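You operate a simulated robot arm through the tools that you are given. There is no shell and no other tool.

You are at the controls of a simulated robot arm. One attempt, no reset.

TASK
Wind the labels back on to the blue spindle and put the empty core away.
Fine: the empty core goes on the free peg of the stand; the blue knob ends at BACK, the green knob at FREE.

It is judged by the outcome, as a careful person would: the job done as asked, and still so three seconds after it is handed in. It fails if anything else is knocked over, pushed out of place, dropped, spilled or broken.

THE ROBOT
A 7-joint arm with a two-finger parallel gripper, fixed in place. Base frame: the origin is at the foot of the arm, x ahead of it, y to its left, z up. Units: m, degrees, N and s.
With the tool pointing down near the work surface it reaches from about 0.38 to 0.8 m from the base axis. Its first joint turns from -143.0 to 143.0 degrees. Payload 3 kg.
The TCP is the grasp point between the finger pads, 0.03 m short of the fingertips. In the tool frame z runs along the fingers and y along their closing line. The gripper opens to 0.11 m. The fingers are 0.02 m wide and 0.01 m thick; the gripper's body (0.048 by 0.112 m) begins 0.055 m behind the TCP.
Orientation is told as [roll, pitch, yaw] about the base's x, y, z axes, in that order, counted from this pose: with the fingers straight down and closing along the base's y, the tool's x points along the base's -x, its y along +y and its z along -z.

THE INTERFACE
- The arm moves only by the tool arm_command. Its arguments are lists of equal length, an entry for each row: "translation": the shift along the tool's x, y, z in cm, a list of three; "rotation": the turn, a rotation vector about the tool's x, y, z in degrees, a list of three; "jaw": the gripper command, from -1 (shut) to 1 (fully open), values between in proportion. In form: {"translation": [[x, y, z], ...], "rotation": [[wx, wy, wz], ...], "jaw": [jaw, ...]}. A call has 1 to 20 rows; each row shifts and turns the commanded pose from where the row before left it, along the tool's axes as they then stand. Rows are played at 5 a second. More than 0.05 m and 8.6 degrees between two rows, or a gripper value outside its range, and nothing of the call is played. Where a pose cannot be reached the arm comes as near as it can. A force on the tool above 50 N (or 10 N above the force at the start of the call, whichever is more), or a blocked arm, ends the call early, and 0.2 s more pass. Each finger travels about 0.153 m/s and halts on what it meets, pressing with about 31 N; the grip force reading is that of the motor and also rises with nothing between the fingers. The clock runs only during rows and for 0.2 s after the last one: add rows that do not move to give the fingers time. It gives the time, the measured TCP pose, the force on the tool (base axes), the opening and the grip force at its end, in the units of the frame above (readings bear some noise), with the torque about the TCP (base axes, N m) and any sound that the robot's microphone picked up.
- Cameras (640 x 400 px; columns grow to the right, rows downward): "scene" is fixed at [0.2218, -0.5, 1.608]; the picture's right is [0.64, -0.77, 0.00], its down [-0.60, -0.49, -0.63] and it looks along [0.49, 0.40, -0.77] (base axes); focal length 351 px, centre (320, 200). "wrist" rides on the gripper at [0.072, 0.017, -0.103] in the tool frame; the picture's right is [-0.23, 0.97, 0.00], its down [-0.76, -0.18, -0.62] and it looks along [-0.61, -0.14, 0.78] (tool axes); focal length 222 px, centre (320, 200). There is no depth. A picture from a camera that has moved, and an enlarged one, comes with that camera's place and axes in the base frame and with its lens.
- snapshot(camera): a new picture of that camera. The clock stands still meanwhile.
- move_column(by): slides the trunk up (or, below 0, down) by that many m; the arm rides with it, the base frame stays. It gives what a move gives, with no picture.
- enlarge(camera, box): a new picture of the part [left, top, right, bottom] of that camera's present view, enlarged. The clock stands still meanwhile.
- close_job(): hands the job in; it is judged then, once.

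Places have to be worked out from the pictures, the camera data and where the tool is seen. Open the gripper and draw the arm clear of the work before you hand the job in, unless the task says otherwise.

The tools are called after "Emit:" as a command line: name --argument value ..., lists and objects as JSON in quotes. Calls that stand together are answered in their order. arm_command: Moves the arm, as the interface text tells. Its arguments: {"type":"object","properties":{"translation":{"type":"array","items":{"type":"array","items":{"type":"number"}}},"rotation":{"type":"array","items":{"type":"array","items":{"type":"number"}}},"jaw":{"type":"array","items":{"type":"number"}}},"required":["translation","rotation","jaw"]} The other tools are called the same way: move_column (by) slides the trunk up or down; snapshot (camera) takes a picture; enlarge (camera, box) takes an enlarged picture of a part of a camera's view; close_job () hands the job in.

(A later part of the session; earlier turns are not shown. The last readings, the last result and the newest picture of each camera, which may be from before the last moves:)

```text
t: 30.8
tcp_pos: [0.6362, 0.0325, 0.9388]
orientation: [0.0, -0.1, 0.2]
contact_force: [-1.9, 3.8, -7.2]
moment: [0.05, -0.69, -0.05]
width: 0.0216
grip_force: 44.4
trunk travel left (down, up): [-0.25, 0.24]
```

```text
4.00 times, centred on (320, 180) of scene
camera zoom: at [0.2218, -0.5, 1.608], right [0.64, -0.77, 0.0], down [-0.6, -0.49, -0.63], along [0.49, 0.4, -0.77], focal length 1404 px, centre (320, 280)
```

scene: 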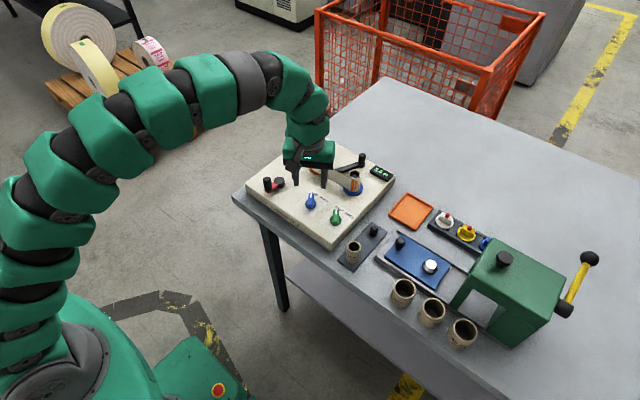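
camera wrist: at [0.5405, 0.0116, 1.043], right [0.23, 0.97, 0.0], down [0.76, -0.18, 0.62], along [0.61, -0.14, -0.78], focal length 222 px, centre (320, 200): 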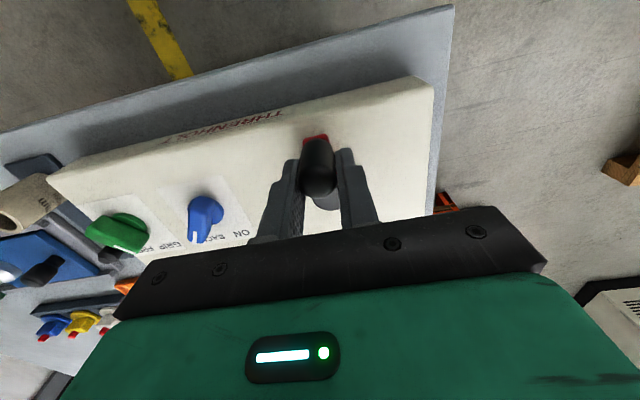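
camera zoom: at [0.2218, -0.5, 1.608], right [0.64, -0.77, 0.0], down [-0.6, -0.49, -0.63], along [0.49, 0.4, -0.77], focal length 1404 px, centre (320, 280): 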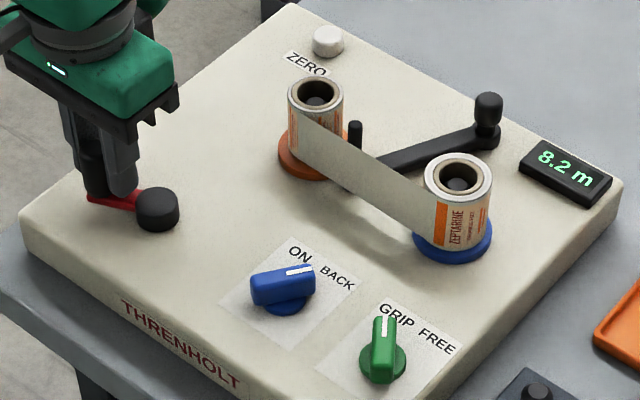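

The counter reads 8.2 m with some paper left on orange. Two more turns should take it to about 9.5 m.

Emit:
arm_command --translation '[[-2.45, 0.34, 0], [-2.18, -1.16, 0], [-1.08, -2.22, 0], [0.43, -2.44, 0], [1.78, -1.72, 0], [2.45, -0.34, 0], [2.18, 1.16, 0], [1.08, 2.22, 0], [-0.43, 2.44, 0], [-1.78, 1.72, 0], [-2.45, 0.34, 0], [-2.18, -1.16, 0], [-1.08, -2.22, 0], [0.43, -2.44, 0], [1.78, -1.72, 0], [2.45, -0.34, 0], [2.18, 1.16, 0], [1.08, 2.22, 0], [-0.43, 2.44, 0], [-1.78, 1.72, 0]]' --rotation '[[0, 0, 0], [0, 0, 0], [0, 0, 0], [0, 0, 0], [0, 0, 0], [0, 0, 0], [0, 0, 0], [0, 0, 0], [0, 0, 0], [0, 0, 0], [0, 0, 0], [0, 0, 0], [0, 0, 0], [0, 0, 0], [0, 0, 0], [0, 0, 0], [0, 0, 0], [0, 0, 0], [0, 0, 0], [0, 0, 0]]' --jaw '[-1, -1, -1, -1, -1, -1, -1, -1, -1, -1, -1, -1, -1, -1, -1, -1, -1, -1, -1, -1]'

Emit:
enlarge --camera "scene" --box '[240, 130, 400, 230]'

Emit:
enlarge --camera "scene" --box '[306, 144, 338, 178]'

```text
t: 35.0
tcp_pos: [0.6352, 0.0325, 0.9399]
orientation: [0.0, 0.0, 0.0]
contact_force: [1.8, -4.6, 5.8]
moment: [-0.15, -0.45, 0.02]
width: 0.0214
grip_force: 44.7
trunk travel left (down, up): [-0.25, 0.24]
```

```text
4.00 times, centred on (320, 180) of scene
camera zoom: at [0.2218, -0.5, 1.608], right [0.64, -0.77, 0.0], down [-0.6, -0.49, -0.63], along [0.49, 0.4, -0.77], focal length 1404 px, centre (320, 280)
```

zoom: 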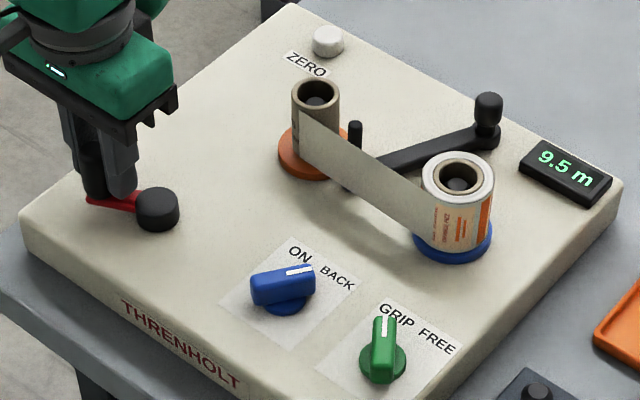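

```text
11.76 times, centred on (322, 161) of scene
camera zoom: at [0.2218, -0.5, 1.608], right [0.64, -0.77, 0.0], down [-0.6, -0.49, -0.63], along [0.49, 0.4, -0.77], focal length 4128 px, centre (296, 659)
```

zoom: 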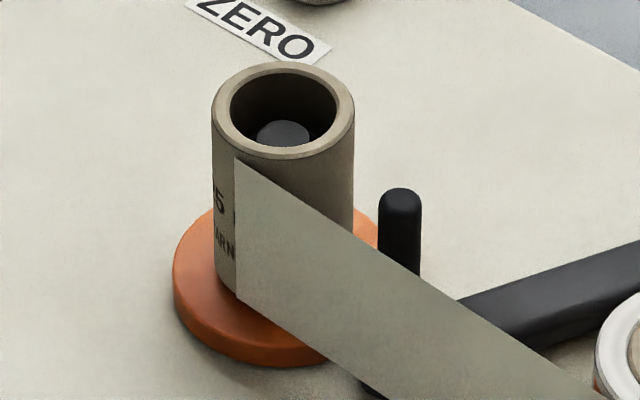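

At 9.5 m the orange core is bare except for the last strip of web. I go on slowly, 72° more.

Emit:
arm_command --translation '[[-2.45, 0.34, 0], [-2.18, -1.16, 0], [0, 0, 0]]' --rotation '[[0, 0, 0], [0, 0, 0], [0, 0, 0]]' --jaw '[-1, -1, -1]'

Emit:
enlarge --camera "scene" --box '[240, 130, 400, 230]'

```text
t: 35.8
tcp_pos: [0.6804, 0.0226, 0.94]
orientation: [-0.1, 0.2, 0.0]
contact_force: [-10.2, -10.7, -0.5]
moment: [-0.12, 0.05, 0.06]
width: 0.0216
grip_force: 45.2
trunk travel left (down, up): [-0.25, 0.24]
```

```text
4.00 times, centred on (320, 180) of scene
camera zoom: at [0.2218, -0.5, 1.608], right [0.64, -0.77, 0.0], down [-0.6, -0.49, -0.63], along [0.49, 0.4, -0.77], focal length 1404 px, centre (320, 280)
```

zoom: 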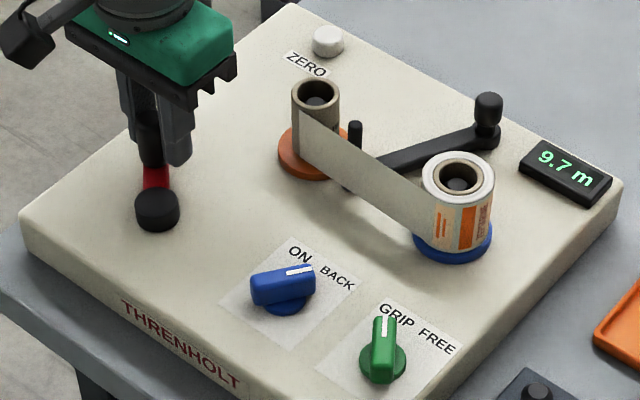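

Emit:
arm_command --translation '[[-1.08, -2.22, 0], [0.43, -2.44, 0], [0, 0, 0]]' --rotation '[[0, 0, 0], [0, 0, 0], [0, 0, 0]]' --jaw '[-1, -1, -1]'

Emit:
enlarge --camera "scene" --box '[240, 130, 400, 230]'

Emit:
enlarge --camera "scene" --box '[306, 144, 338, 178]'

```text
t: 36.5
tcp_pos: [0.6878, -0.0211, 0.9403]
orientation: [0.1, 0.0, 0.0]
contact_force: [-3.6, 2.1, -7.0]
moment: [-0.04, -1.06, -0.03]
width: 0.0213
grip_force: 44.8
trunk travel left (down, up): [-0.25, 0.24]
```

```text
4.00 times, centred on (320, 180) of scene
camera zoom: at [0.2218, -0.5, 1.608], right [0.64, -0.77, 0.0], down [-0.6, -0.49, -0.63], along [0.49, 0.4, -0.77], focal length 1404 px, centre (320, 280)
```

zoom: 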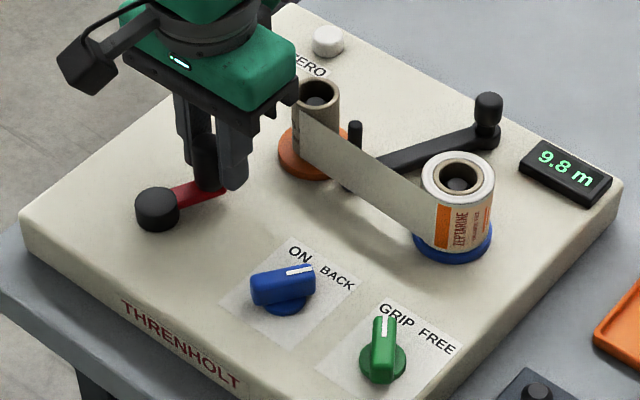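

```text
11.76 times, centred on (322, 161) of scene
camera zoom: at [0.2218, -0.5, 1.608], right [0.64, -0.77, 0.0], down [-0.6, -0.49, -0.63], along [0.49, 0.4, -0.77], focal length 4128 px, centre (296, 659)
```

zoom: 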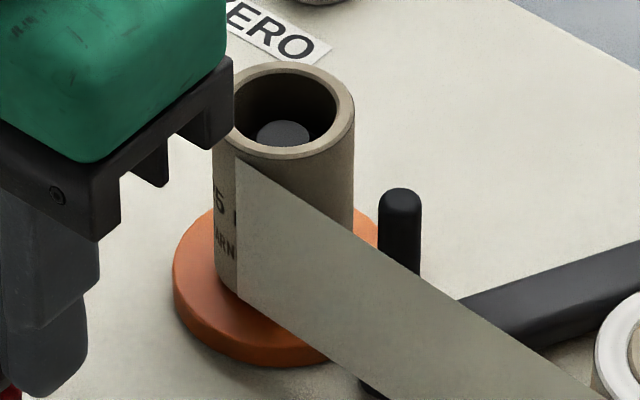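

Emit:
arm_command --translation '[[1.78, -1.72, 0], [2.45, -0.34, 0], [0, 0, 0]]' --rotation '[[0, 0, 0], [0, 0, 0], [0, 0, 0]]' --jaw '[-1, -1, -1]'

Emit:
enlarge --camera "scene" --box '[240, 130, 400, 230]'

```text
t: 37.4
tcp_pos: [0.6452, -0.0446, 0.9383]
orientation: [0.1, 0.1, 0.0]
contact_force: [-1.7, -11.5, 7.2]
moment: [-0.13, 1.47, 0.09]
width: 0.0214
grip_force: 45.8
trunk travel left (down, up): [-0.25, 0.24]
```

```text
4.00 times, centred on (320, 180) of scene
camera zoom: at [0.2218, -0.5, 1.608], right [0.64, -0.77, 0.0], down [-0.6, -0.49, -0.63], along [0.49, 0.4, -0.77], focal length 1404 px, centre (320, 280)
```

zoom: 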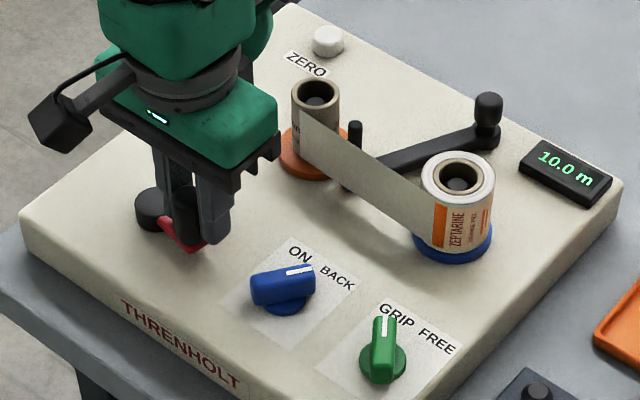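

Emit:
arm_command --translation '[[2.18, 1.16, 0], [1.08, 2.22, 0], [0, 0, 0]]' --rotation '[[0, 0, 0], [0, 0, 0], [0, 0, 0]]' --jaw '[-1, -1, -1]'

Emit:
enlarge --camera "scene" --box '[240, 130, 400, 230]'

Emit:
enlarge --camera "scene" --box '[306, 144, 374, 190]'

```text
t: 38.1
tcp_pos: [0.6127, -0.0093, 0.9395]
orientation: [0.0, 0.1, 0.0]
contact_force: [-11.0, -1.2, -5.1]
moment: [0.12, 0.47, 0.01]
width: 0.0212
grip_force: 44.9
trunk travel left (down, up): [-0.25, 0.24]
```

```text
4.00 times, centred on (320, 180) of scene
camera zoom: at [0.2218, -0.5, 1.608], right [0.64, -0.77, 0.0], down [-0.6, -0.49, -0.63], along [0.49, 0.4, -0.77], focal length 1404 px, centre (320, 280)
```

zoom: 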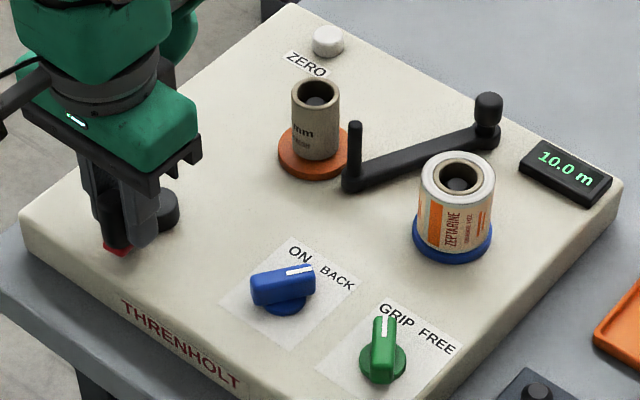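

```text
8.70 times, centred on (340, 167) of scene
camera zoom: at [0.2218, -0.5, 1.608], right [0.64, -0.77, 0.0], down [-0.6, -0.49, -0.63], along [0.49, 0.4, -0.77], focal length 3051 px, centre (146, 487)
```

zoom: 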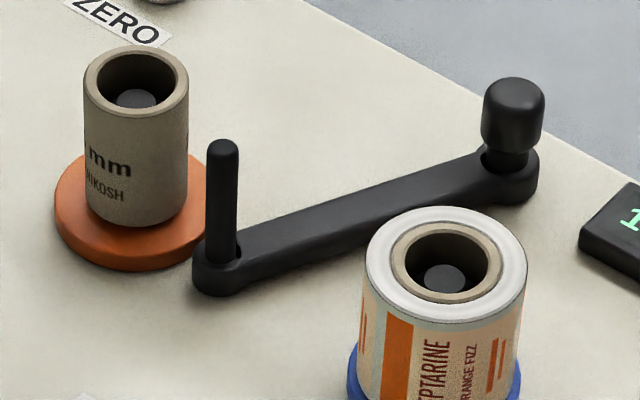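

The web has let go: all labels are on the blue roll and the orange core is bare. I release the crank handle, rise straight up and travel over the green knob with the tool turned to match its pointer.

Emit:
arm_command --translation '[[0, 0, 0], [0, 0, 0], [0, 0, -3], [0, 0, -4], [-1.6, -4, 0], [-1.6, -5, 0], [0, -5, 0], [0, -5, 0]]' --rotation '[[0, 0, 0], [0, 0, 0], [0, 0, 0], [0, 0, 0], [0, 0, 0], [0, 0, 0], [0, 0, 0], [0, 0, 0]]' --jaw '[0, 0, 0, 0, 0, 0, 0, 0]'

Emit:
arm_command --translation '[[0, 0, 0], [0, 0, 0], [0, 0, 0], [0, 0, 0]]' --rotation '[[0, 0, -8], [0, 0, -8], [0, 0, -8], [0, 0, -8]]' --jaw '[0, 0, 0, 0]'

Emit:
enlarge --camera "wrist" --box '[270, 80, 370, 180]'

Emit:
snapshot --camera "scene"

```text
refused: row 6 steps farther than a row can; nothing moved
```

```text
t: 39.1
tcp_pos: [0.6133, -0.0097, 0.9394]
orientation: [0.0, 0.0, 32.2]
contact_force: [-0.3, 0.9, 0.5]
moment: [0.02, 0.01, -0.01]
width: 0.055
grip_force: 0.1
trunk travel left (down, up): [-0.25, 0.24]
```

```text
4.00 times, centred on (320, 130) of wrist
camera zoom: at [0.5436, -0.0334, 1.0435], right [-0.33, 0.95, 0.0], down [0.74, 0.25, 0.62], along [0.59, 0.2, -0.78], focal length 888 px, centre (320, 480)
```

zoom: 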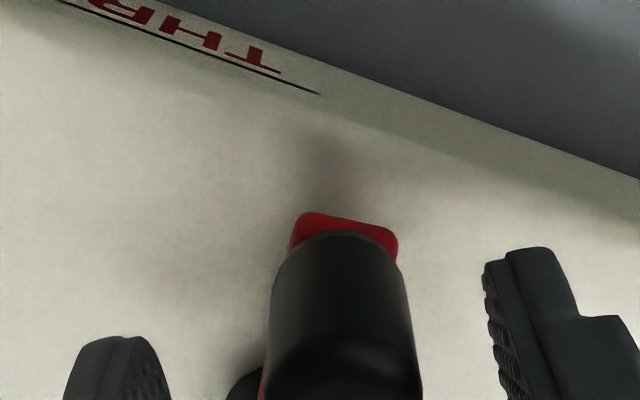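

```text
taken
```

scene: 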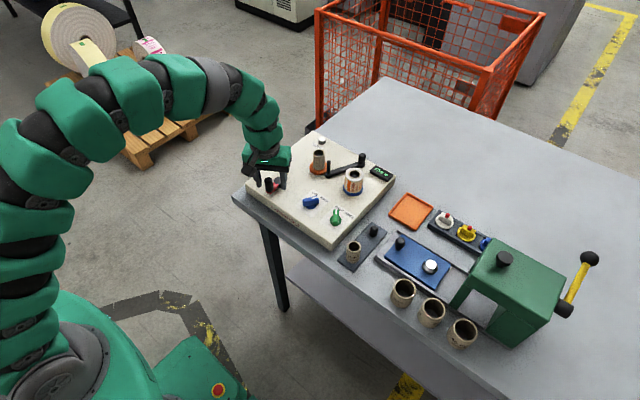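

The first call was refused for step size and the turn played in place, but the fingers opened around the handle without contact. I now rise and travel over the green knob in allowed steps.

Emit:
arm_command --translation '[[0, 0, -3], [0, 0, -3], [1.46, -3.54, 0], [1.46, -3.54, 0], [1.46, -3.54, 0], [1.46, -3.54, 0], [1.46, -3.54, 0]]' --rotation '[[0, 0, 0], [0, 0, 0], [0, 0, 0], [0, 0, 0], [0, 0, 0], [0, 0, 0], [0, 0, 0]]' --jaw '[0, 0, 0, 0, 0, 0, 0]'

Emit:
enlarge --camera "wrist" --box '[270, 80, 370, 180]'

```text
t: 40.8
tcp_pos: [0.6441, -0.1996, 0.9984]
orientation: [0.1, 0.2, 32.0]
contact_force: [0.8, 0.1, -0.1]
moment: [-0.01, -0.01, 0.03]
width: 0.0548
grip_force: 0.1
trunk travel left (down, up): [-0.25, 0.24]
```

```text
4.00 times, centred on (320, 130) of wrist
camera zoom: at [0.5745, -0.2219, 1.1035], right [-0.32, 0.95, 0.0], down [0.74, 0.25, 0.62], along [0.59, 0.2, -0.78], focal length 888 px, centre (320, 480)
```

zoom: 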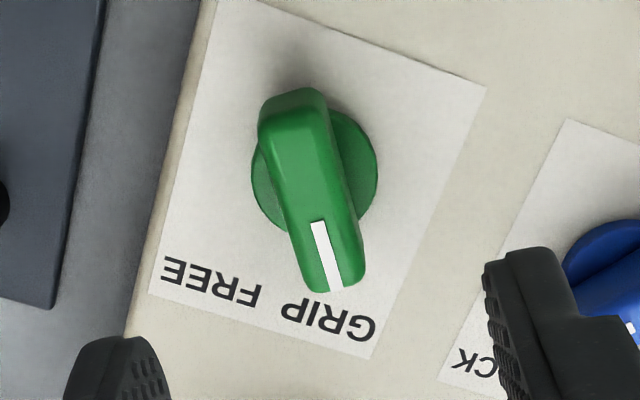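

The green knob is at about (0.644, -0.200), directly under the tool. I descend and close on its bar.

Emit:
arm_command --translation '[[0, 0, 2.5], [0, 0, 2.5], [0, 0, 1.7], [0, 0, 0], [0, 0, 0], [0, 0, 0], [0, 0, 0]]' --rotation '[[0, 0, 0], [0, 0, 0], [0, 0, 0], [0, 0, 0], [0, 0, 0], [0, 0, 0], [0, 0, 0]]' --jaw '[0, 0, 0, 0, -0.6, -1, -1]'

```text
t: 42.4
tcp_pos: [0.6451, -0.1986, 0.9314]
orientation: [0.1, 0.0, 32.0]
contact_force: [3.6, -8.1, -1.1]
moment: [-0.07, -0.49, 0.08]
width: 0.0148
grip_force: 45.3
trunk travel left (down, up): [-0.25, 0.24]
```

The green bar is held at 14.8 mm. I turn it clockwise by 65° to FREE.

Emit:
arm_command --translation '[[0, 0, 0], [0, 0, 0], [0, 0, 0], [0, 0, 0], [0, 0, 0], [0, 0, 0], [0, 0, 0], [0, 0, 0], [0, 0, 0], [0, 0, 0]]' --rotation '[[0, 0, 8], [0, 0, 8], [0, 0, 8], [0, 0, 8], [0, 0, 8], [0, 0, 8], [0, 0, 8], [0, 0, 6], [0, 0, 3], [0, 0, 0]]' --jaw '[-1, -1, -1, -1, -1, -1, -1, -1, -1, -1]'

```text
t: 44.5
tcp_pos: [0.6459, -0.1995, 0.932]
orientation: [-0.1, 0.0, -33.0]
contact_force: [5.3, -19.2, -3.1]
moment: [-0.8, -0.69, -0.02]
width: 0.0146
grip_force: 44.9
trunk travel left (down, up): [-0.25, 0.24]
```

I open and rise clear, then check both knobs.

Emit:
arm_command --translation '[[0, 0, 0], [0, 0, 0], [0, 0, -3], [0, 0, -4]]' --rotation '[[0, 0, 0], [0, 0, 0], [0, 0, 0], [0, 0, 0]]' --jaw '[0, 0, 0, 0]'

Emit:
enlarge --camera "scene" --box '[265, 130, 415, 260]'

Emit:
snapshot --camera "wrist"

```text
t: 45.5
tcp_pos: [0.6451, -0.1995, 1.0029]
orientation: [0.1, 0.0, -33.0]
contact_force: [-0.5, -0.6, -0.1]
moment: [0.01, 0.01, -0.01]
width: 0.0548
grip_force: 0.0
trunk travel left (down, up): [-0.25, 0.24]
```

```text
3.08 times, centred on (340, 195) of scene
camera zoom: at [0.2218, -0.5, 1.608], right [0.64, -0.77, 0.0], down [-0.6, -0.49, -0.63], along [0.49, 0.4, -0.77], focal length 1080 px, centre (258, 215)
```

zoom: 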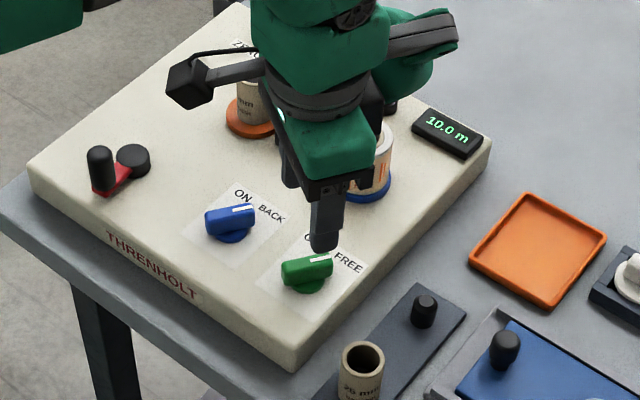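

```text
taken
camera wrist: at [0.5937, -0.1443, 1.1071], right [0.72, 0.69, 0.0], down [0.54, -0.56, 0.62], along [0.43, -0.45, -0.78], focal length 222 px, centre (320, 200)
```

wrist: 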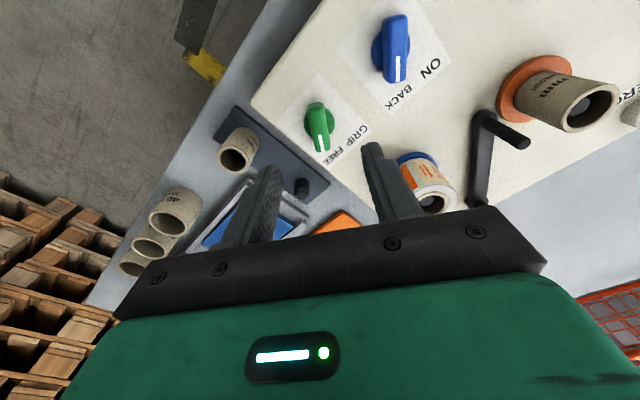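

Both knobs stand at BACK and FREE. Next comes the empty core on the orange spindle at about (0.765, -0.049). The black arm's post is on its -y side, so I'll come in with the fingers closing diagonally at yaw -55°, starting by hovering above to measure.

Emit:
arm_command --translation '[[0, 0, -3], [0, 0, -3], [0, 0, 0], [1.35, 4.6, 0], [1.35, 4.6, 0], [1.35, 4.6, 0], [1.35, 4.6, 0]]' --rotation '[[0, 0, 8], [0, 0, 8], [0, 0, 6], [0, 0, 0], [0, 0, 0], [0, 0, 0], [0, 0, 0]]' --jaw '[0, 0, 0, 0, 0, 0, 0]'

Emit:
snapshot --camera "wrist"

Emit:
enlarge --camera "wrist" --box '[260, 90, 380, 190]'

```text
t: 47.1
tcp_pos: [0.7272, -0.0667, 1.0378]
orientation: [-0.1, 0.1, -55.1]
contact_force: [-0.5, -1.8, 0.5]
moment: [0.17, -0.01, -0.03]
width: 0.0549
grip_force: 0.1
out of reach, approached as far as the arm can: row 6, 7
trunk travel left (down, up): [-0.25, 0.24]
```

```text
taken
camera wrist: at [0.7008, 0.002, 1.1424], right [0.93, 0.37, 0.0], down [0.29, -0.73, 0.62], along [0.23, -0.58, -0.78], focal length 222 px, centre (320, 200)
```

wrist: 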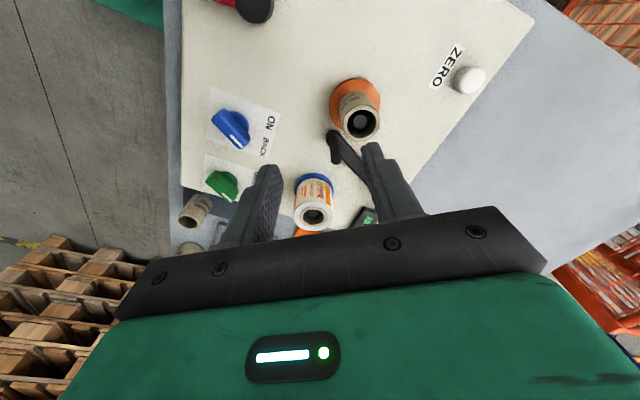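

```text
4.00 times, centred on (320, 140) of wrist
camera zoom: at [0.7008, 0.002, 1.1424], right [0.93, 0.37, 0.0], down [0.29, -0.73, 0.62], along [0.23, -0.58, -0.78], focal length 888 px, centre (320, 440)
```

zoom: 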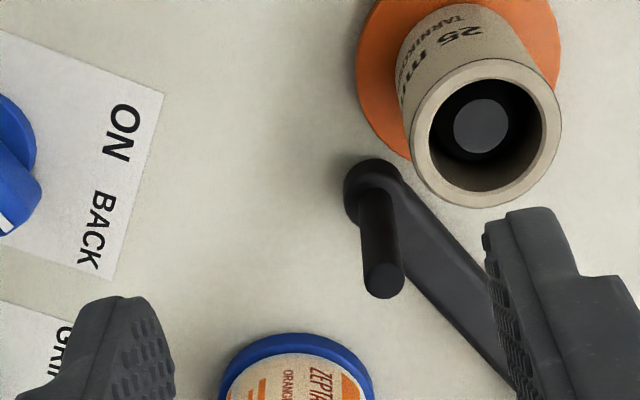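

At this trunk height the arm runs out of reach near (0.73, -0.07, 1.04). I raise the trunk 0.10 m and lower the tool by the same amount, which should give more horizontal reach.

Emit:
move_column --by 0.1

Emit:
arm_command --translation '[[0, 0, 2.5], [0, 0, 2.5], [0, 0, 2.5], [0, 0, 2.5], [0, 0, 0]]' --rotation '[[0, 0, 0], [0, 0, 0], [0, 0, 0], [0, 0, 0], [0, 0, 0]]' --jaw '[0, 0, 0, 0, 0]'

```text
t: 48.5
tcp_pos: [0.7283, -0.0659, 1.1362]
orientation: [0.0, 0.1, -54.9]
contact_force: [0.2, 0.3, 0.4]
moment: [0.02, -0.03, 0.01]
width: 0.0548
grip_force: 0.0
trunk travel left (down, up): [-0.35, 0.14]
```

```text
t: 49.7
tcp_pos: [0.7276, -0.0658, 1.037]
orientation: [-0.1, -0.1, -54.9]
contact_force: [0.1, 0.2, 0.2]
moment: [-0.01, 0.0, 0.0]
width: 0.0551
grip_force: 0.1
trunk travel left (down, up): [-0.35, 0.14]
```

The reach is fine now. The core axis comes out at about (0.7625, -0.050). I move directly above it and re-measure.

Emit:
arm_command --translation '[[-0.35, 1.9, 0], [-0.35, 1.9, 0], [0, 0, 0]]' --rotation '[[0, 0, 0], [0, 0, 0], [0, 0, 0]]' --jaw '[0, 0, 0]'

Emit:
enlarge --camera "wrist" --box '[270, 100, 370, 180]'

Emit:
enlarge --camera "scene" --box '[270, 120, 390, 210]'

```text
t: 50.5
tcp_pos: [0.7621, -0.0497, 1.0371]
orientation: [0.1, 0.1, -54.9]
contact_force: [0.0, 0.2, 0.3]
moment: [0.03, 0.01, -0.01]
width: 0.0548
grip_force: 0.0
trunk travel left (down, up): [-0.35, 0.14]
```

```text
5.00 times, centred on (320, 140) of wrist
camera zoom: at [0.7359, 0.0199, 1.1415], right [0.93, 0.37, 0.0], down [0.29, -0.73, 0.62], along [0.23, -0.58, -0.78], focal length 1111 px, centre (320, 500)
```

zoom: 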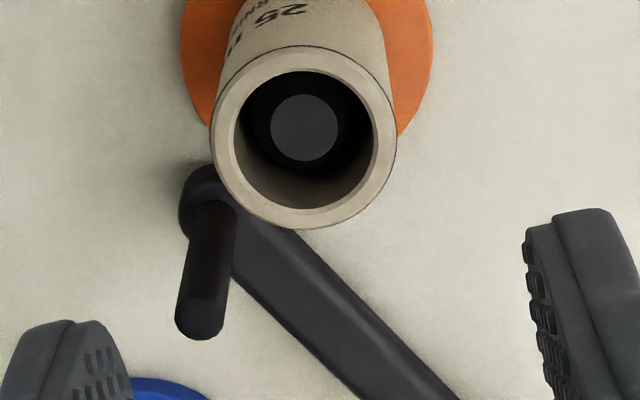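

```text
4.44 times, centred on (330, 165) of scene
camera zoom: at [0.2218, -0.5, 1.608], right [0.64, -0.77, 0.0], down [-0.6, -0.49, -0.63], along [0.49, 0.4, -0.77], focal length 1559 px, centre (276, 356)
```

zoom: 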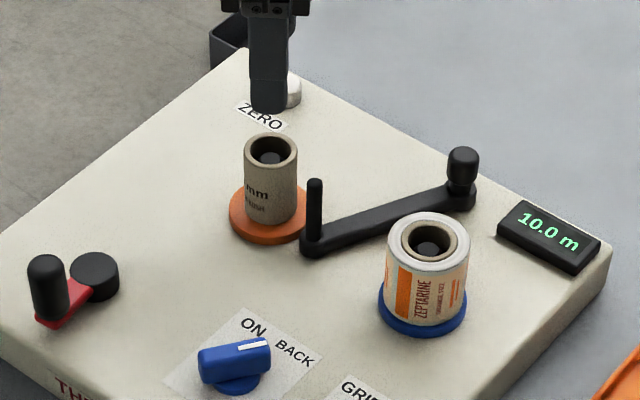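

The core axis measures about (0.760, -0.050), its top is near z 0.945 and the flange is near 0.90. I correct sideways by 2 mm, descend to TCP z≈0.938 so the tips stay above the flange, and close.

Emit:
arm_command --translation '[[0.11, -0.21, 0], [0, 0, 3], [0, 0, 3], [0, 0, 2.4], [0, 0, 1.5], [0, 0, 0], [0, 0, 0], [0, 0, 0], [0, 0, 0]]' --rotation '[[0, 0, 0], [0, 0, 0], [0, 0, 0], [0, 0, 0], [0, 0, 0], [0, 0, 0], [0, 0, 0], [0, 0, 0], [0, 0, 0]]' --jaw '[0, 0, 0, 0, 0, 0, -0.5, -1, -1]'

Emit:
enlarge --camera "scene" --box '[270, 120, 390, 210]'

Emit:
snapshot --camera "wrist"

```text
t: 52.5
tcp_pos: [0.7609, -0.0508, 0.9383]
orientation: [0.1, 0.0, -55.0]
contact_force: [-0.3, -0.1, -0.5]
moment: [0.04, 0.02, 0.01]
width: 0.0323
grip_force: 31.3
trunk travel left (down, up): [-0.35, 0.14]
```

```text
4.44 times, centred on (330, 165) of scene
camera zoom: at [0.2218, -0.5, 1.608], right [0.64, -0.77, 0.0], down [-0.6, -0.49, -0.63], along [0.49, 0.4, -0.77], focal length 1559 px, centre (276, 356)
```

zoom: 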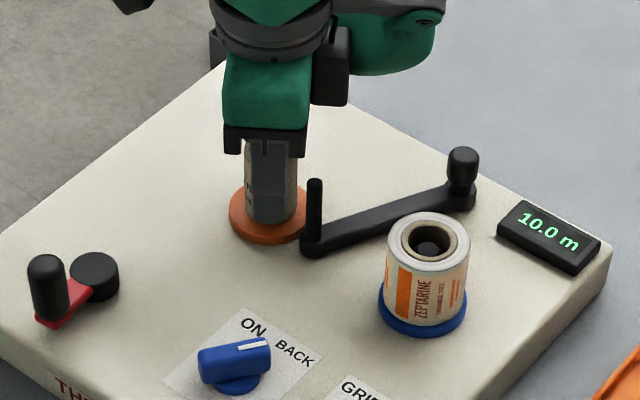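

```text
taken
camera wrist: at [0.7336, 0.0193, 1.0427], right [0.93, 0.37, 0.0], down [0.29, -0.73, 0.62], along [0.23, -0.58, -0.78], focal length 222 px, centre (320, 200)
```

wrist: 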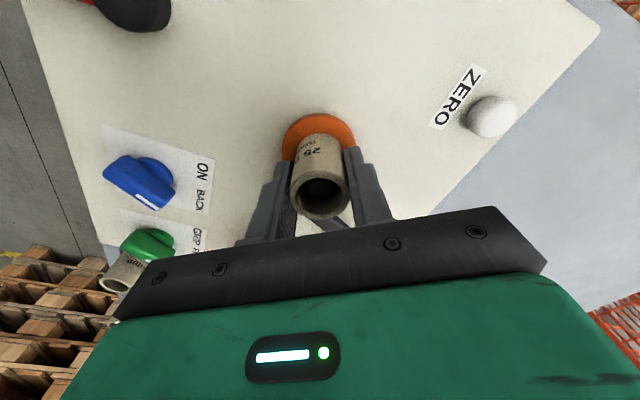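

The core is held at 32.3 mm diameter. I lift it slowly and watch the force to confirm it is free.

Emit:
arm_command --translation '[[0, 0, -0.5], [0, 0, -0.5], [0, 0, -1], [0, 0, 0]]' --rotation '[[0, 0, 0], [0, 0, 0], [0, 0, 0], [0, 0, 0]]' --jaw '[-1, -1, -1, -1]'

Emit:
enlarge --camera "scene" --box '[270, 120, 390, 210]'

```text
t: 53.5
tcp_pos: [0.7602, -0.0508, 0.9575]
orientation: [-0.1, 0.2, -54.9]
contact_force: [-0.6, -0.2, 0.3]
moment: [0.01, -0.05, 0.0]
width: 0.032
grip_force: 30.7
trunk travel left (down, up): [-0.35, 0.14]
```

```text
4.44 times, centred on (330, 165) of scene
camera zoom: at [0.2218, -0.5, 1.608], right [0.64, -0.77, 0.0], down [-0.6, -0.49, -0.63], along [0.49, 0.4, -0.77], focal length 1559 px, centre (276, 356)
```

zoom: 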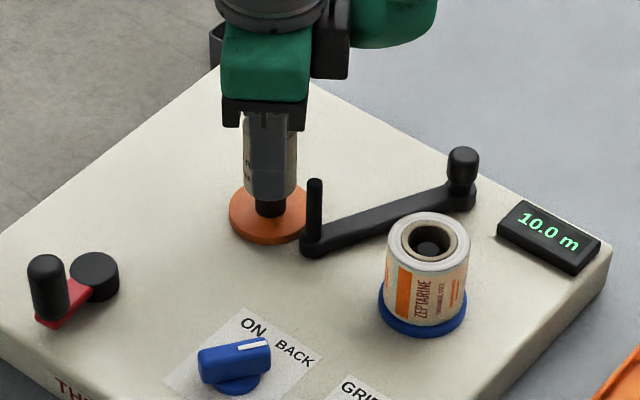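

The core lifts off freely with no side force. I raise it well clear and carry it over the stand's free peg, which I place at about (0.70, -0.285).

Emit:
arm_command --translation '[[0, 0, -3], [0, 0, -3], [0, 0, -2], [-2.62, -3.06, 0], [-2.62, -3.06, 0], [-2.62, -3.06, 0], [-2.62, -3.06, 0], [-2.62, -3.06, 0], [-2.62, -3.06, 0], [0, 0, 0]]' --rotation '[[0, 0, 0], [0, 0, 0], [0, 0, 0], [0, 0, 0], [0, 0, 0], [0, 0, 0], [0, 0, 0], [0, 0, 0], [0, 0, 0], [0, 0, 0]]' --jaw '[-1, -1, -1, -1, -1, -1, -1, -1, -1, -1]'

Emit:
snapshot --camera "wrist"

Emit:
enlarge --camera "scene" --box '[320, 170, 440, 280]'

```text
t: 55.7
tcp_pos: [0.7014, -0.2848, 1.0372]
orientation: [0.0, 0.0, -54.9]
contact_force: [0.2, 0.5, -0.1]
moment: [0.0, 0.03, 0.02]
width: 0.0323
grip_force: 30.9
trunk travel left (down, up): [-0.35, 0.14]
```

```text
taken
camera wrist: at [0.6744, -0.2153, 1.1421], right [0.93, 0.37, 0.0], down [0.29, -0.73, 0.62], along [0.23, -0.58, -0.78], focal length 222 px, centre (320, 200)
```

wrist: 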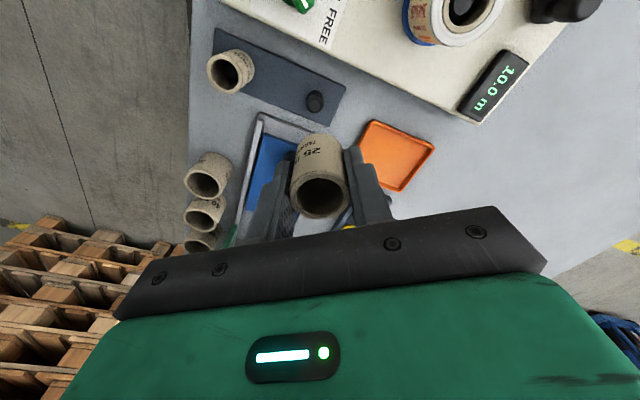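

```text
3.64 times, centred on (380, 225) of scene
camera zoom: at [0.2218, -0.5, 1.608], right [0.64, -0.77, 0.0], down [-0.6, -0.49, -0.63], along [0.49, 0.4, -0.77], focal length 1276 px, centre (102, 109)
```

zoom: 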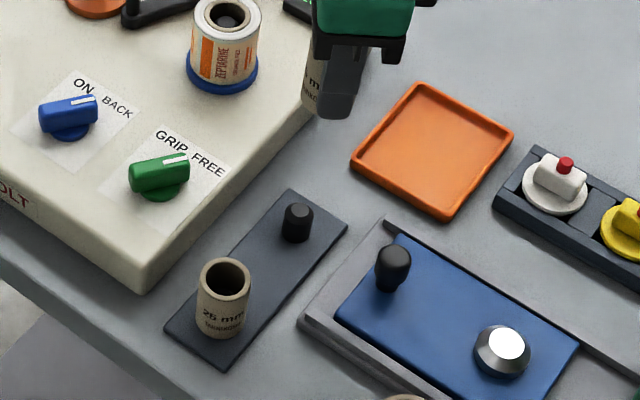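

The peg shows about 9 mm off the tool axis. Combining both cameras, its top is near z 0.885 at roughly (0.693, -0.279). I shift there and come down to z≈0.985 for a closer measurement.

Emit:
arm_command --translation '[[0.96, -0.36, 0], [0, 0, 2.6], [0, 0, 2.6], [0, 0, 0]]' --rotation '[[0, 0, 0], [0, 0, 0], [0, 0, 0], [0, 0, 0]]' --jaw '[-1, -1, -1, -1]'

Emit:
enlarge --camera "wrist" --box '[260, 80, 380, 230]'

Emit:
enlarge --camera "scene" --box '[340, 180, 420, 260]'

```text
t: 56.7
tcp_pos: [0.6931, -0.2802, 0.9859]
orientation: [-0.1, 0.0, -55.0]
contact_force: [-0.3, 0.2, 0.5]
moment: [-0.01, 0.01, 0.0]
width: 0.0322
grip_force: 31.2
trunk travel left (down, up): [-0.35, 0.14]
```

```text
2.67 times, centred on (320, 155) of wrist
camera zoom: at [0.6662, -0.2093, 1.0902], right [0.93, 0.37, 0.0], down [0.29, -0.73, 0.62], along [0.23, -0.58, -0.78], focal length 592 px, centre (320, 320)
```

zoom: 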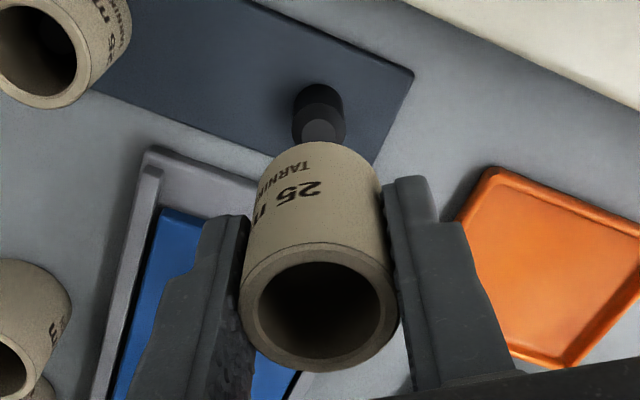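

```text
5.00 times, centred on (380, 220) of scene
camera zoom: at [0.2218, -0.5, 1.608], right [0.64, -0.77, 0.0], down [-0.6, -0.49, -0.63], along [0.49, 0.4, -0.77], focal length 1754 px, centre (20, 100)
```

zoom: 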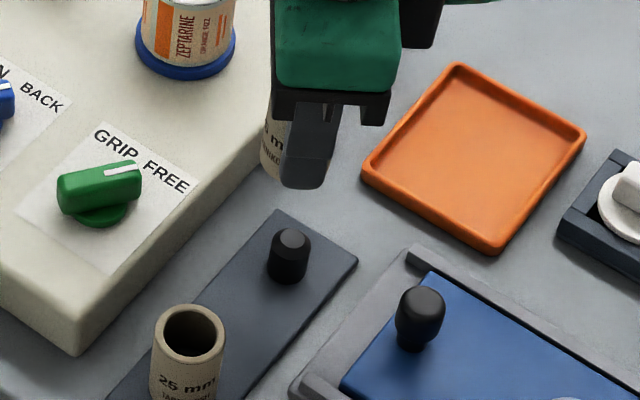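

Both cameras agree on a peg top at about (0.694, -0.284, 0.885), with a diameter near 20 mm. The core's bore is about 25 mm, so I need to know how the core sits in the fingers. I look closely at it.

Emit:
enlarge --camera "wrist" --box '[270, 110, 370, 230]'

Emit:
enlarge --camera "scene" --box '[360, 180, 410, 240]'

```text
3.33 times, centred on (320, 170) of wrist
camera zoom: at [0.6662, -0.2093, 1.0902], right [0.93, 0.37, 0.0], down [0.29, -0.73, 0.62], along [0.23, -0.58, -0.78], focal length 740 px, centre (320, 300)
```

zoom: 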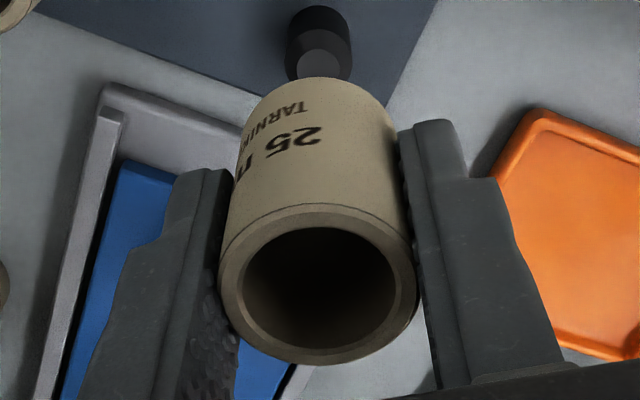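

```text
6.67 times, centred on (385, 210) of scene
camera zoom: at [0.2218, -0.5, 1.608], right [0.64, -0.77, 0.0], down [-0.6, -0.49, -0.63], along [0.49, 0.4, -0.77], focal length 2339 px, centre (-113, 133)
```

zoom: 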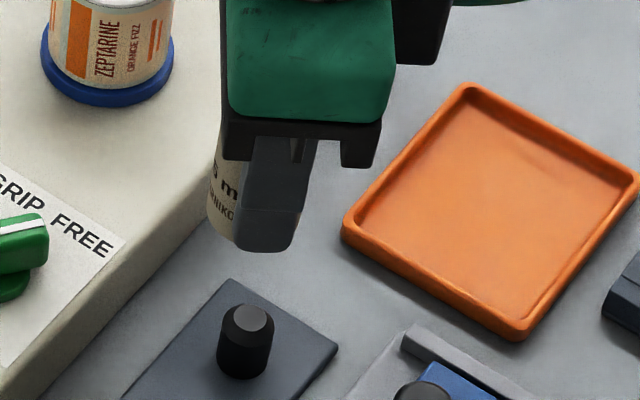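

The core sits nearly centred in the fingers, but it hides part of the peg. I step 4 cm sideways to see the peg unobstructed and fix its position.

Emit:
arm_command --translation '[[0, 4, 0], [0, 0, 0]]' --rotation '[[0, 0, 0], [0, 0, 0]]' --jaw '[-1, -1]'

Emit:
enlarge --camera "wrist" --box '[240, 100, 300, 150]'

Emit:
enlarge --camera "scene" --box '[360, 200, 400, 240]'

```text
t: 57.3
tcp_pos: [0.7261, -0.2557, 0.9869]
orientation: [-0.1, 0.1, -54.9]
contact_force: [-0.1, -0.6, 0.6]
moment: [0.03, 0.05, -0.02]
width: 0.0324
grip_force: 30.9
trunk travel left (down, up): [-0.35, 0.14]
```

```text
8.00 times, centred on (270, 125) of wrist
camera zoom: at [0.6992, -0.1858, 1.09], right [0.93, 0.37, 0.0], down [0.29, -0.73, 0.62], along [0.23, -0.58, -0.78], focal length 1777 px, centre (720, 800)
```

zoom: 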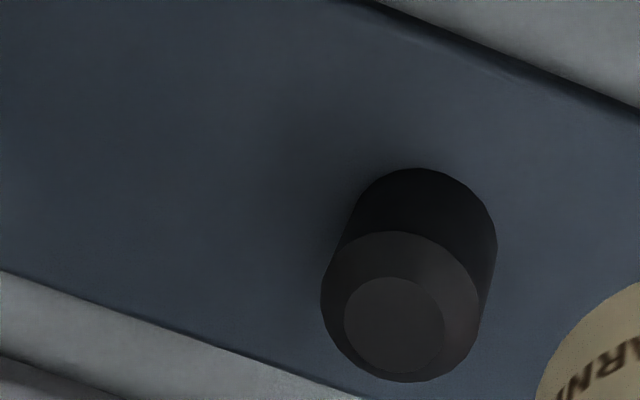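

```text
10.00 times, centred on (380, 220) of scene
camera zoom: at [0.2218, -0.5, 1.608], right [0.64, -0.77, 0.0], down [-0.6, -0.49, -0.63], along [0.49, 0.4, -0.77], focal length 3509 px, centre (-280, 0)
```

zoom: 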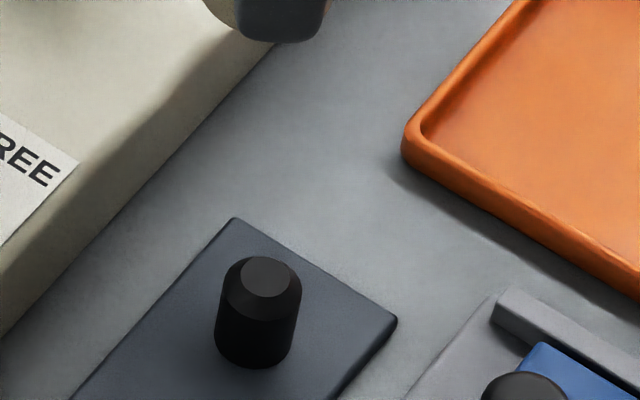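

Both cameras now agree closely that the peg is at (0.6957, -0.2844) with its top at z 0.885. I move the core axis over it and descend to just above the peg, with the core bottom around 0.89.

Emit:
arm_command --translation '[[-0.35, -2.09, 0], [-0.35, -2.09, 0], [0, 0, 2], [0, 0, 2], [0, 0, 1.5], [0, 0, 0]]' --rotation '[[0, 0, 0], [0, 0, 0], [0, 0, 0], [0, 0, 0], [0, 0, 0], [0, 0, 0]]' --jaw '[-1, -1, -1, -1, -1, -1]'

Emit:
enlarge --camera "scene" --box '[355, 185, 405, 245]'

Emit:
enlarge --camera "wrist" --box '[270, 110, 370, 230]'

```text
t: 58.7
tcp_pos: [0.6956, -0.285, 0.9314]
orientation: [-0.1, 0.1, -54.9]
contact_force: [-0.1, 0.1, -0.8]
moment: [-0.01, 0.01, -0.03]
width: 0.0324
grip_force: 31.7
trunk travel left (down, up): [-0.35, 0.14]
```

```text
6.67 times, centred on (380, 215) of scene
camera zoom: at [0.2218, -0.5, 1.608], right [0.64, -0.77, 0.0], down [-0.6, -0.49, -0.63], along [0.49, 0.4, -0.77], focal length 2339 px, centre (-80, 100)
```

zoom: 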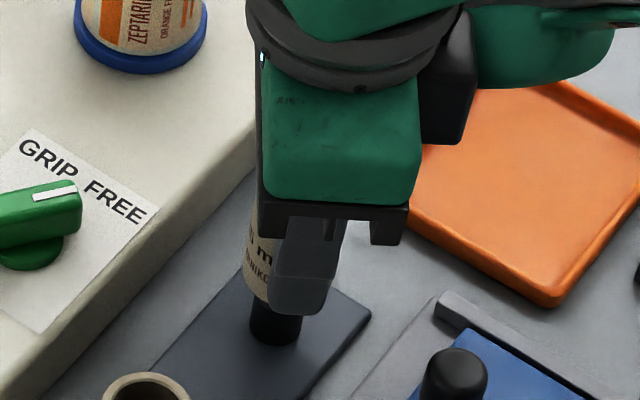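

```text
3.33 times, centred on (320, 170) of wrist
camera zoom: at [0.6681, -0.2162, 1.0358], right [0.93, 0.37, 0.0], down [0.29, -0.73, 0.62], along [0.23, -0.58, -0.78], focal length 740 px, centre (320, 300)
```

zoom: 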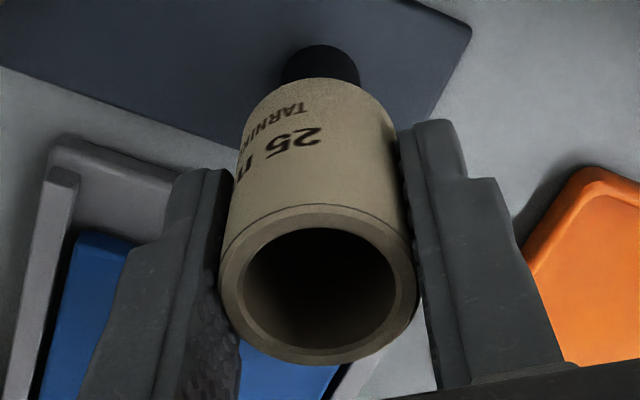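

The core looks nearly aligned. I zoom in further on the scene view to check the residual offset between the core's edge and the peg.

Emit:
enlarge --camera "scene" --box '[362, 205, 392, 235]'

Emit:
enlarge --camera "wrist" --box '[295, 110, 345, 150]'

```text
13.33 times, centred on (377, 220) of scene
camera zoom: at [0.2218, -0.5, 1.608], right [0.64, -0.77, 0.0], down [-0.6, -0.49, -0.63], along [0.49, 0.4, -0.77], focal length 4678 px, centre (-440, -67)
```

zoom: 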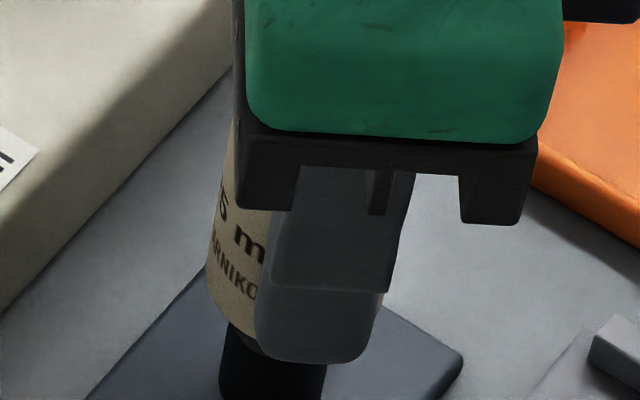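

```text
10.00 times, centred on (320, 130) of wrist
camera zoom: at [0.6681, -0.2162, 1.0358], right [0.93, 0.37, 0.0], down [0.29, -0.73, 0.62], along [0.23, -0.58, -0.78], focal length 2221 px, centre (320, 900)
```

zoom: 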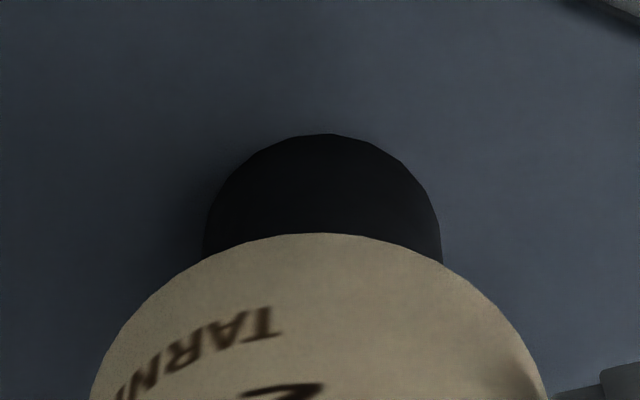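

The core's edge and the peg line up to within about half a millimetre in both cameras. I lower it slowly onto the peg and watch the force.

Emit:
arm_command --translation '[[0, 0, 0.4], [0, 0, 0.4], [0, 0, 0.4], [0, 0, 0]]' --rotation '[[0, 0, 0], [0, 0, 0], [0, 0, 0], [0, 0, 0]]' --jaw '[-1, -1, -1, -1]'

Emit:
enlarge --camera "scene" --box '[362, 205, 392, 235]'

```text
t: 59.7
tcp_pos: [0.695, -0.2844, 0.9191]
orientation: [0.0, 0.0, -54.9]
contact_force: [0.1, 0.5, 0.5]
moment: [0.03, -0.01, -0.02]
width: 0.0323
grip_force: 31.3
trunk travel left (down, up): [-0.35, 0.14]
```

```text
13.33 times, centred on (377, 220) of scene
camera zoom: at [0.2218, -0.5, 1.608], right [0.64, -0.77, 0.0], down [-0.6, -0.49, -0.63], along [0.49, 0.4, -0.77], focal length 4678 px, centre (-440, -67)
```

zoom: 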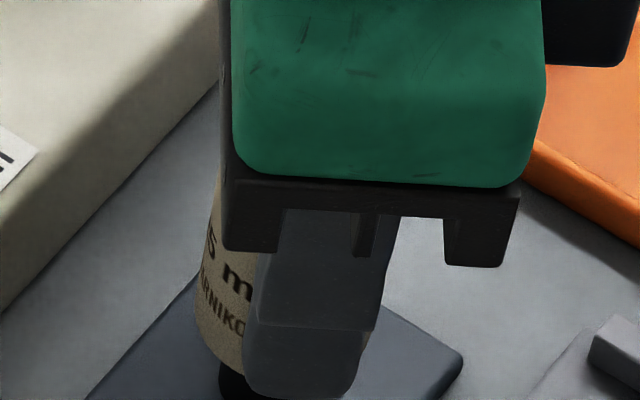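

There is no contact force, and the core bottom is already below the peg's top. I continue lowering until it seats.

Emit:
arm_command --translation '[[0, 0, 0.4], [0, 0, 0.4], [0, 0, 0.4], [0, 0, 0.2], [0, 0, 0]]' --rotation '[[0, 0, 0], [0, 0, 0], [0, 0, 0], [0, 0, 0], [0, 0, 0]]' --jaw '[-1, -1, -1, -1, -1]'

Emit:
enlarge --camera "scene" --box '[355, 200, 395, 240]'

```text
t: 60.9
tcp_pos: [0.6962, -0.2861, 0.9047]
orientation: [-0.1, 0.1, -55.0]
contact_force: [-0.2, 0.6, -0.9]
moment: [-0.01, -0.01, 0.01]
width: 0.0322
grip_force: 31.3
trunk travel left (down, up): [-0.35, 0.14]
```

```text
10.00 times, centred on (375, 220) of scene
camera zoom: at [0.2218, -0.5, 1.608], right [0.64, -0.77, 0.0], down [-0.6, -0.49, -0.63], along [0.49, 0.4, -0.77], focal length 3509 px, centre (-230, 0)
```

zoom: 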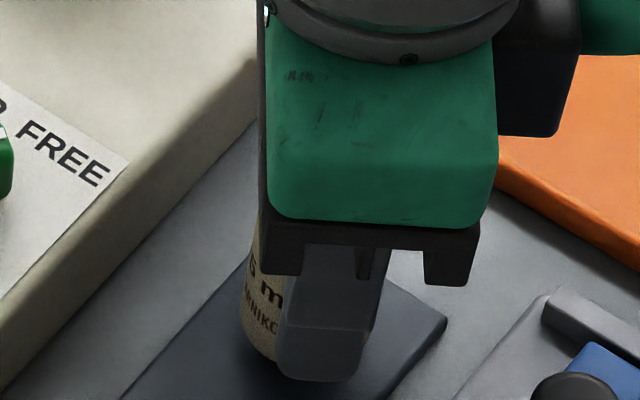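

Emit:
arm_command --translation '[[0, 0, 0.15], [0, 0, 0.15], [0, 0, 0]]' --rotation '[[0, 0, 0], [0, 0, 0], [0, 0, 0]]' --jaw '[-1, -1, -1]'

Emit:
enlarge --camera "scene" --box '[355, 205, 385, 240]'

```text
t: 61.7
tcp_pos: [0.6953, -0.2847, 0.9029]
orientation: [0.1, 0.0, -54.8]
contact_force: [-0.4, -0.5, 0.0]
moment: [0.0, 0.01, 0.02]
width: 0.0322
grip_force: 30.9
trunk travel left (down, up): [-0.35, 0.14]
```

```text
11.43 times, centred on (370, 222) of scene
camera zoom: at [0.2218, -0.5, 1.608], right [0.64, -0.77, 0.0], down [-0.6, -0.49, -0.63], along [0.49, 0.4, -0.77], focal length 4010 px, centre (-251, -57)
```

zoom: 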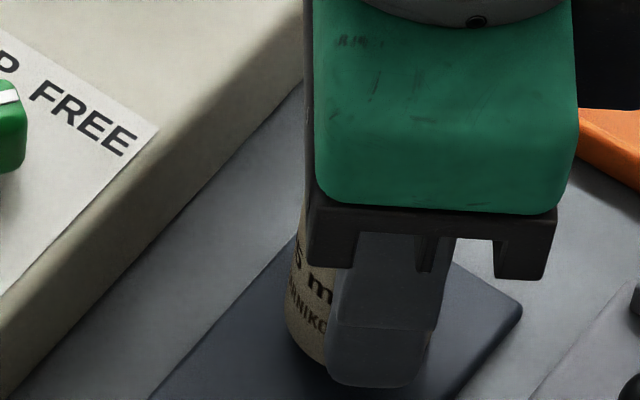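

Emit:
arm_command --translation '[[0, 0, 0.15], [0, 0, 0.15], [0, 0, 0]]' --rotation '[[0, 0, 0], [0, 0, 0], [0, 0, 0]]' --jaw '[-1, -1, -1]'

```text
t: 62.5
tcp_pos: [0.6943, -0.2853, 0.9001]
orientation: [0.0, -0.1, -55.0]
contact_force: [0.0, -1.0, 0.0]
moment: [0.0, 0.0, 0.01]
width: 0.0325
grip_force: 31.3
trunk travel left (down, up): [-0.35, 0.14]
```

Still no contact at z 0.900. I go on down in 1.5 mm steps.

Emit:
arm_command --translation '[[0, 0, 0.15], [0, 0, 0.15], [0, 0, 0]]' --rotation '[[0, 0, 0], [0, 0, 0], [0, 0, 0]]' --jaw '[-1, -1, -1]'

Emit:
enlarge --camera "scene" --box '[355, 205, 385, 240]'

```text
t: 63.3
tcp_pos: [0.6944, -0.2849, 0.8968]
orientation: [0.0, 0.0, -55.0]
contact_force: [-0.4, -0.1, 4.2]
moment: [0.02, 0.0, 0.02]
width: 0.0323
grip_force: 31.3
trunk travel left (down, up): [-0.35, 0.14]
```

```text
11.43 times, centred on (370, 222) of scene
camera zoom: at [0.2218, -0.5, 1.608], right [0.64, -0.77, 0.0], down [-0.6, -0.49, -0.63], along [0.49, 0.4, -0.77], focal length 4010 px, centre (-251, -57)
```

zoom: 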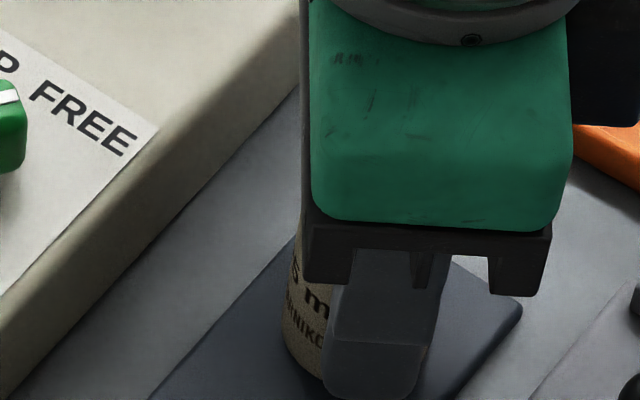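

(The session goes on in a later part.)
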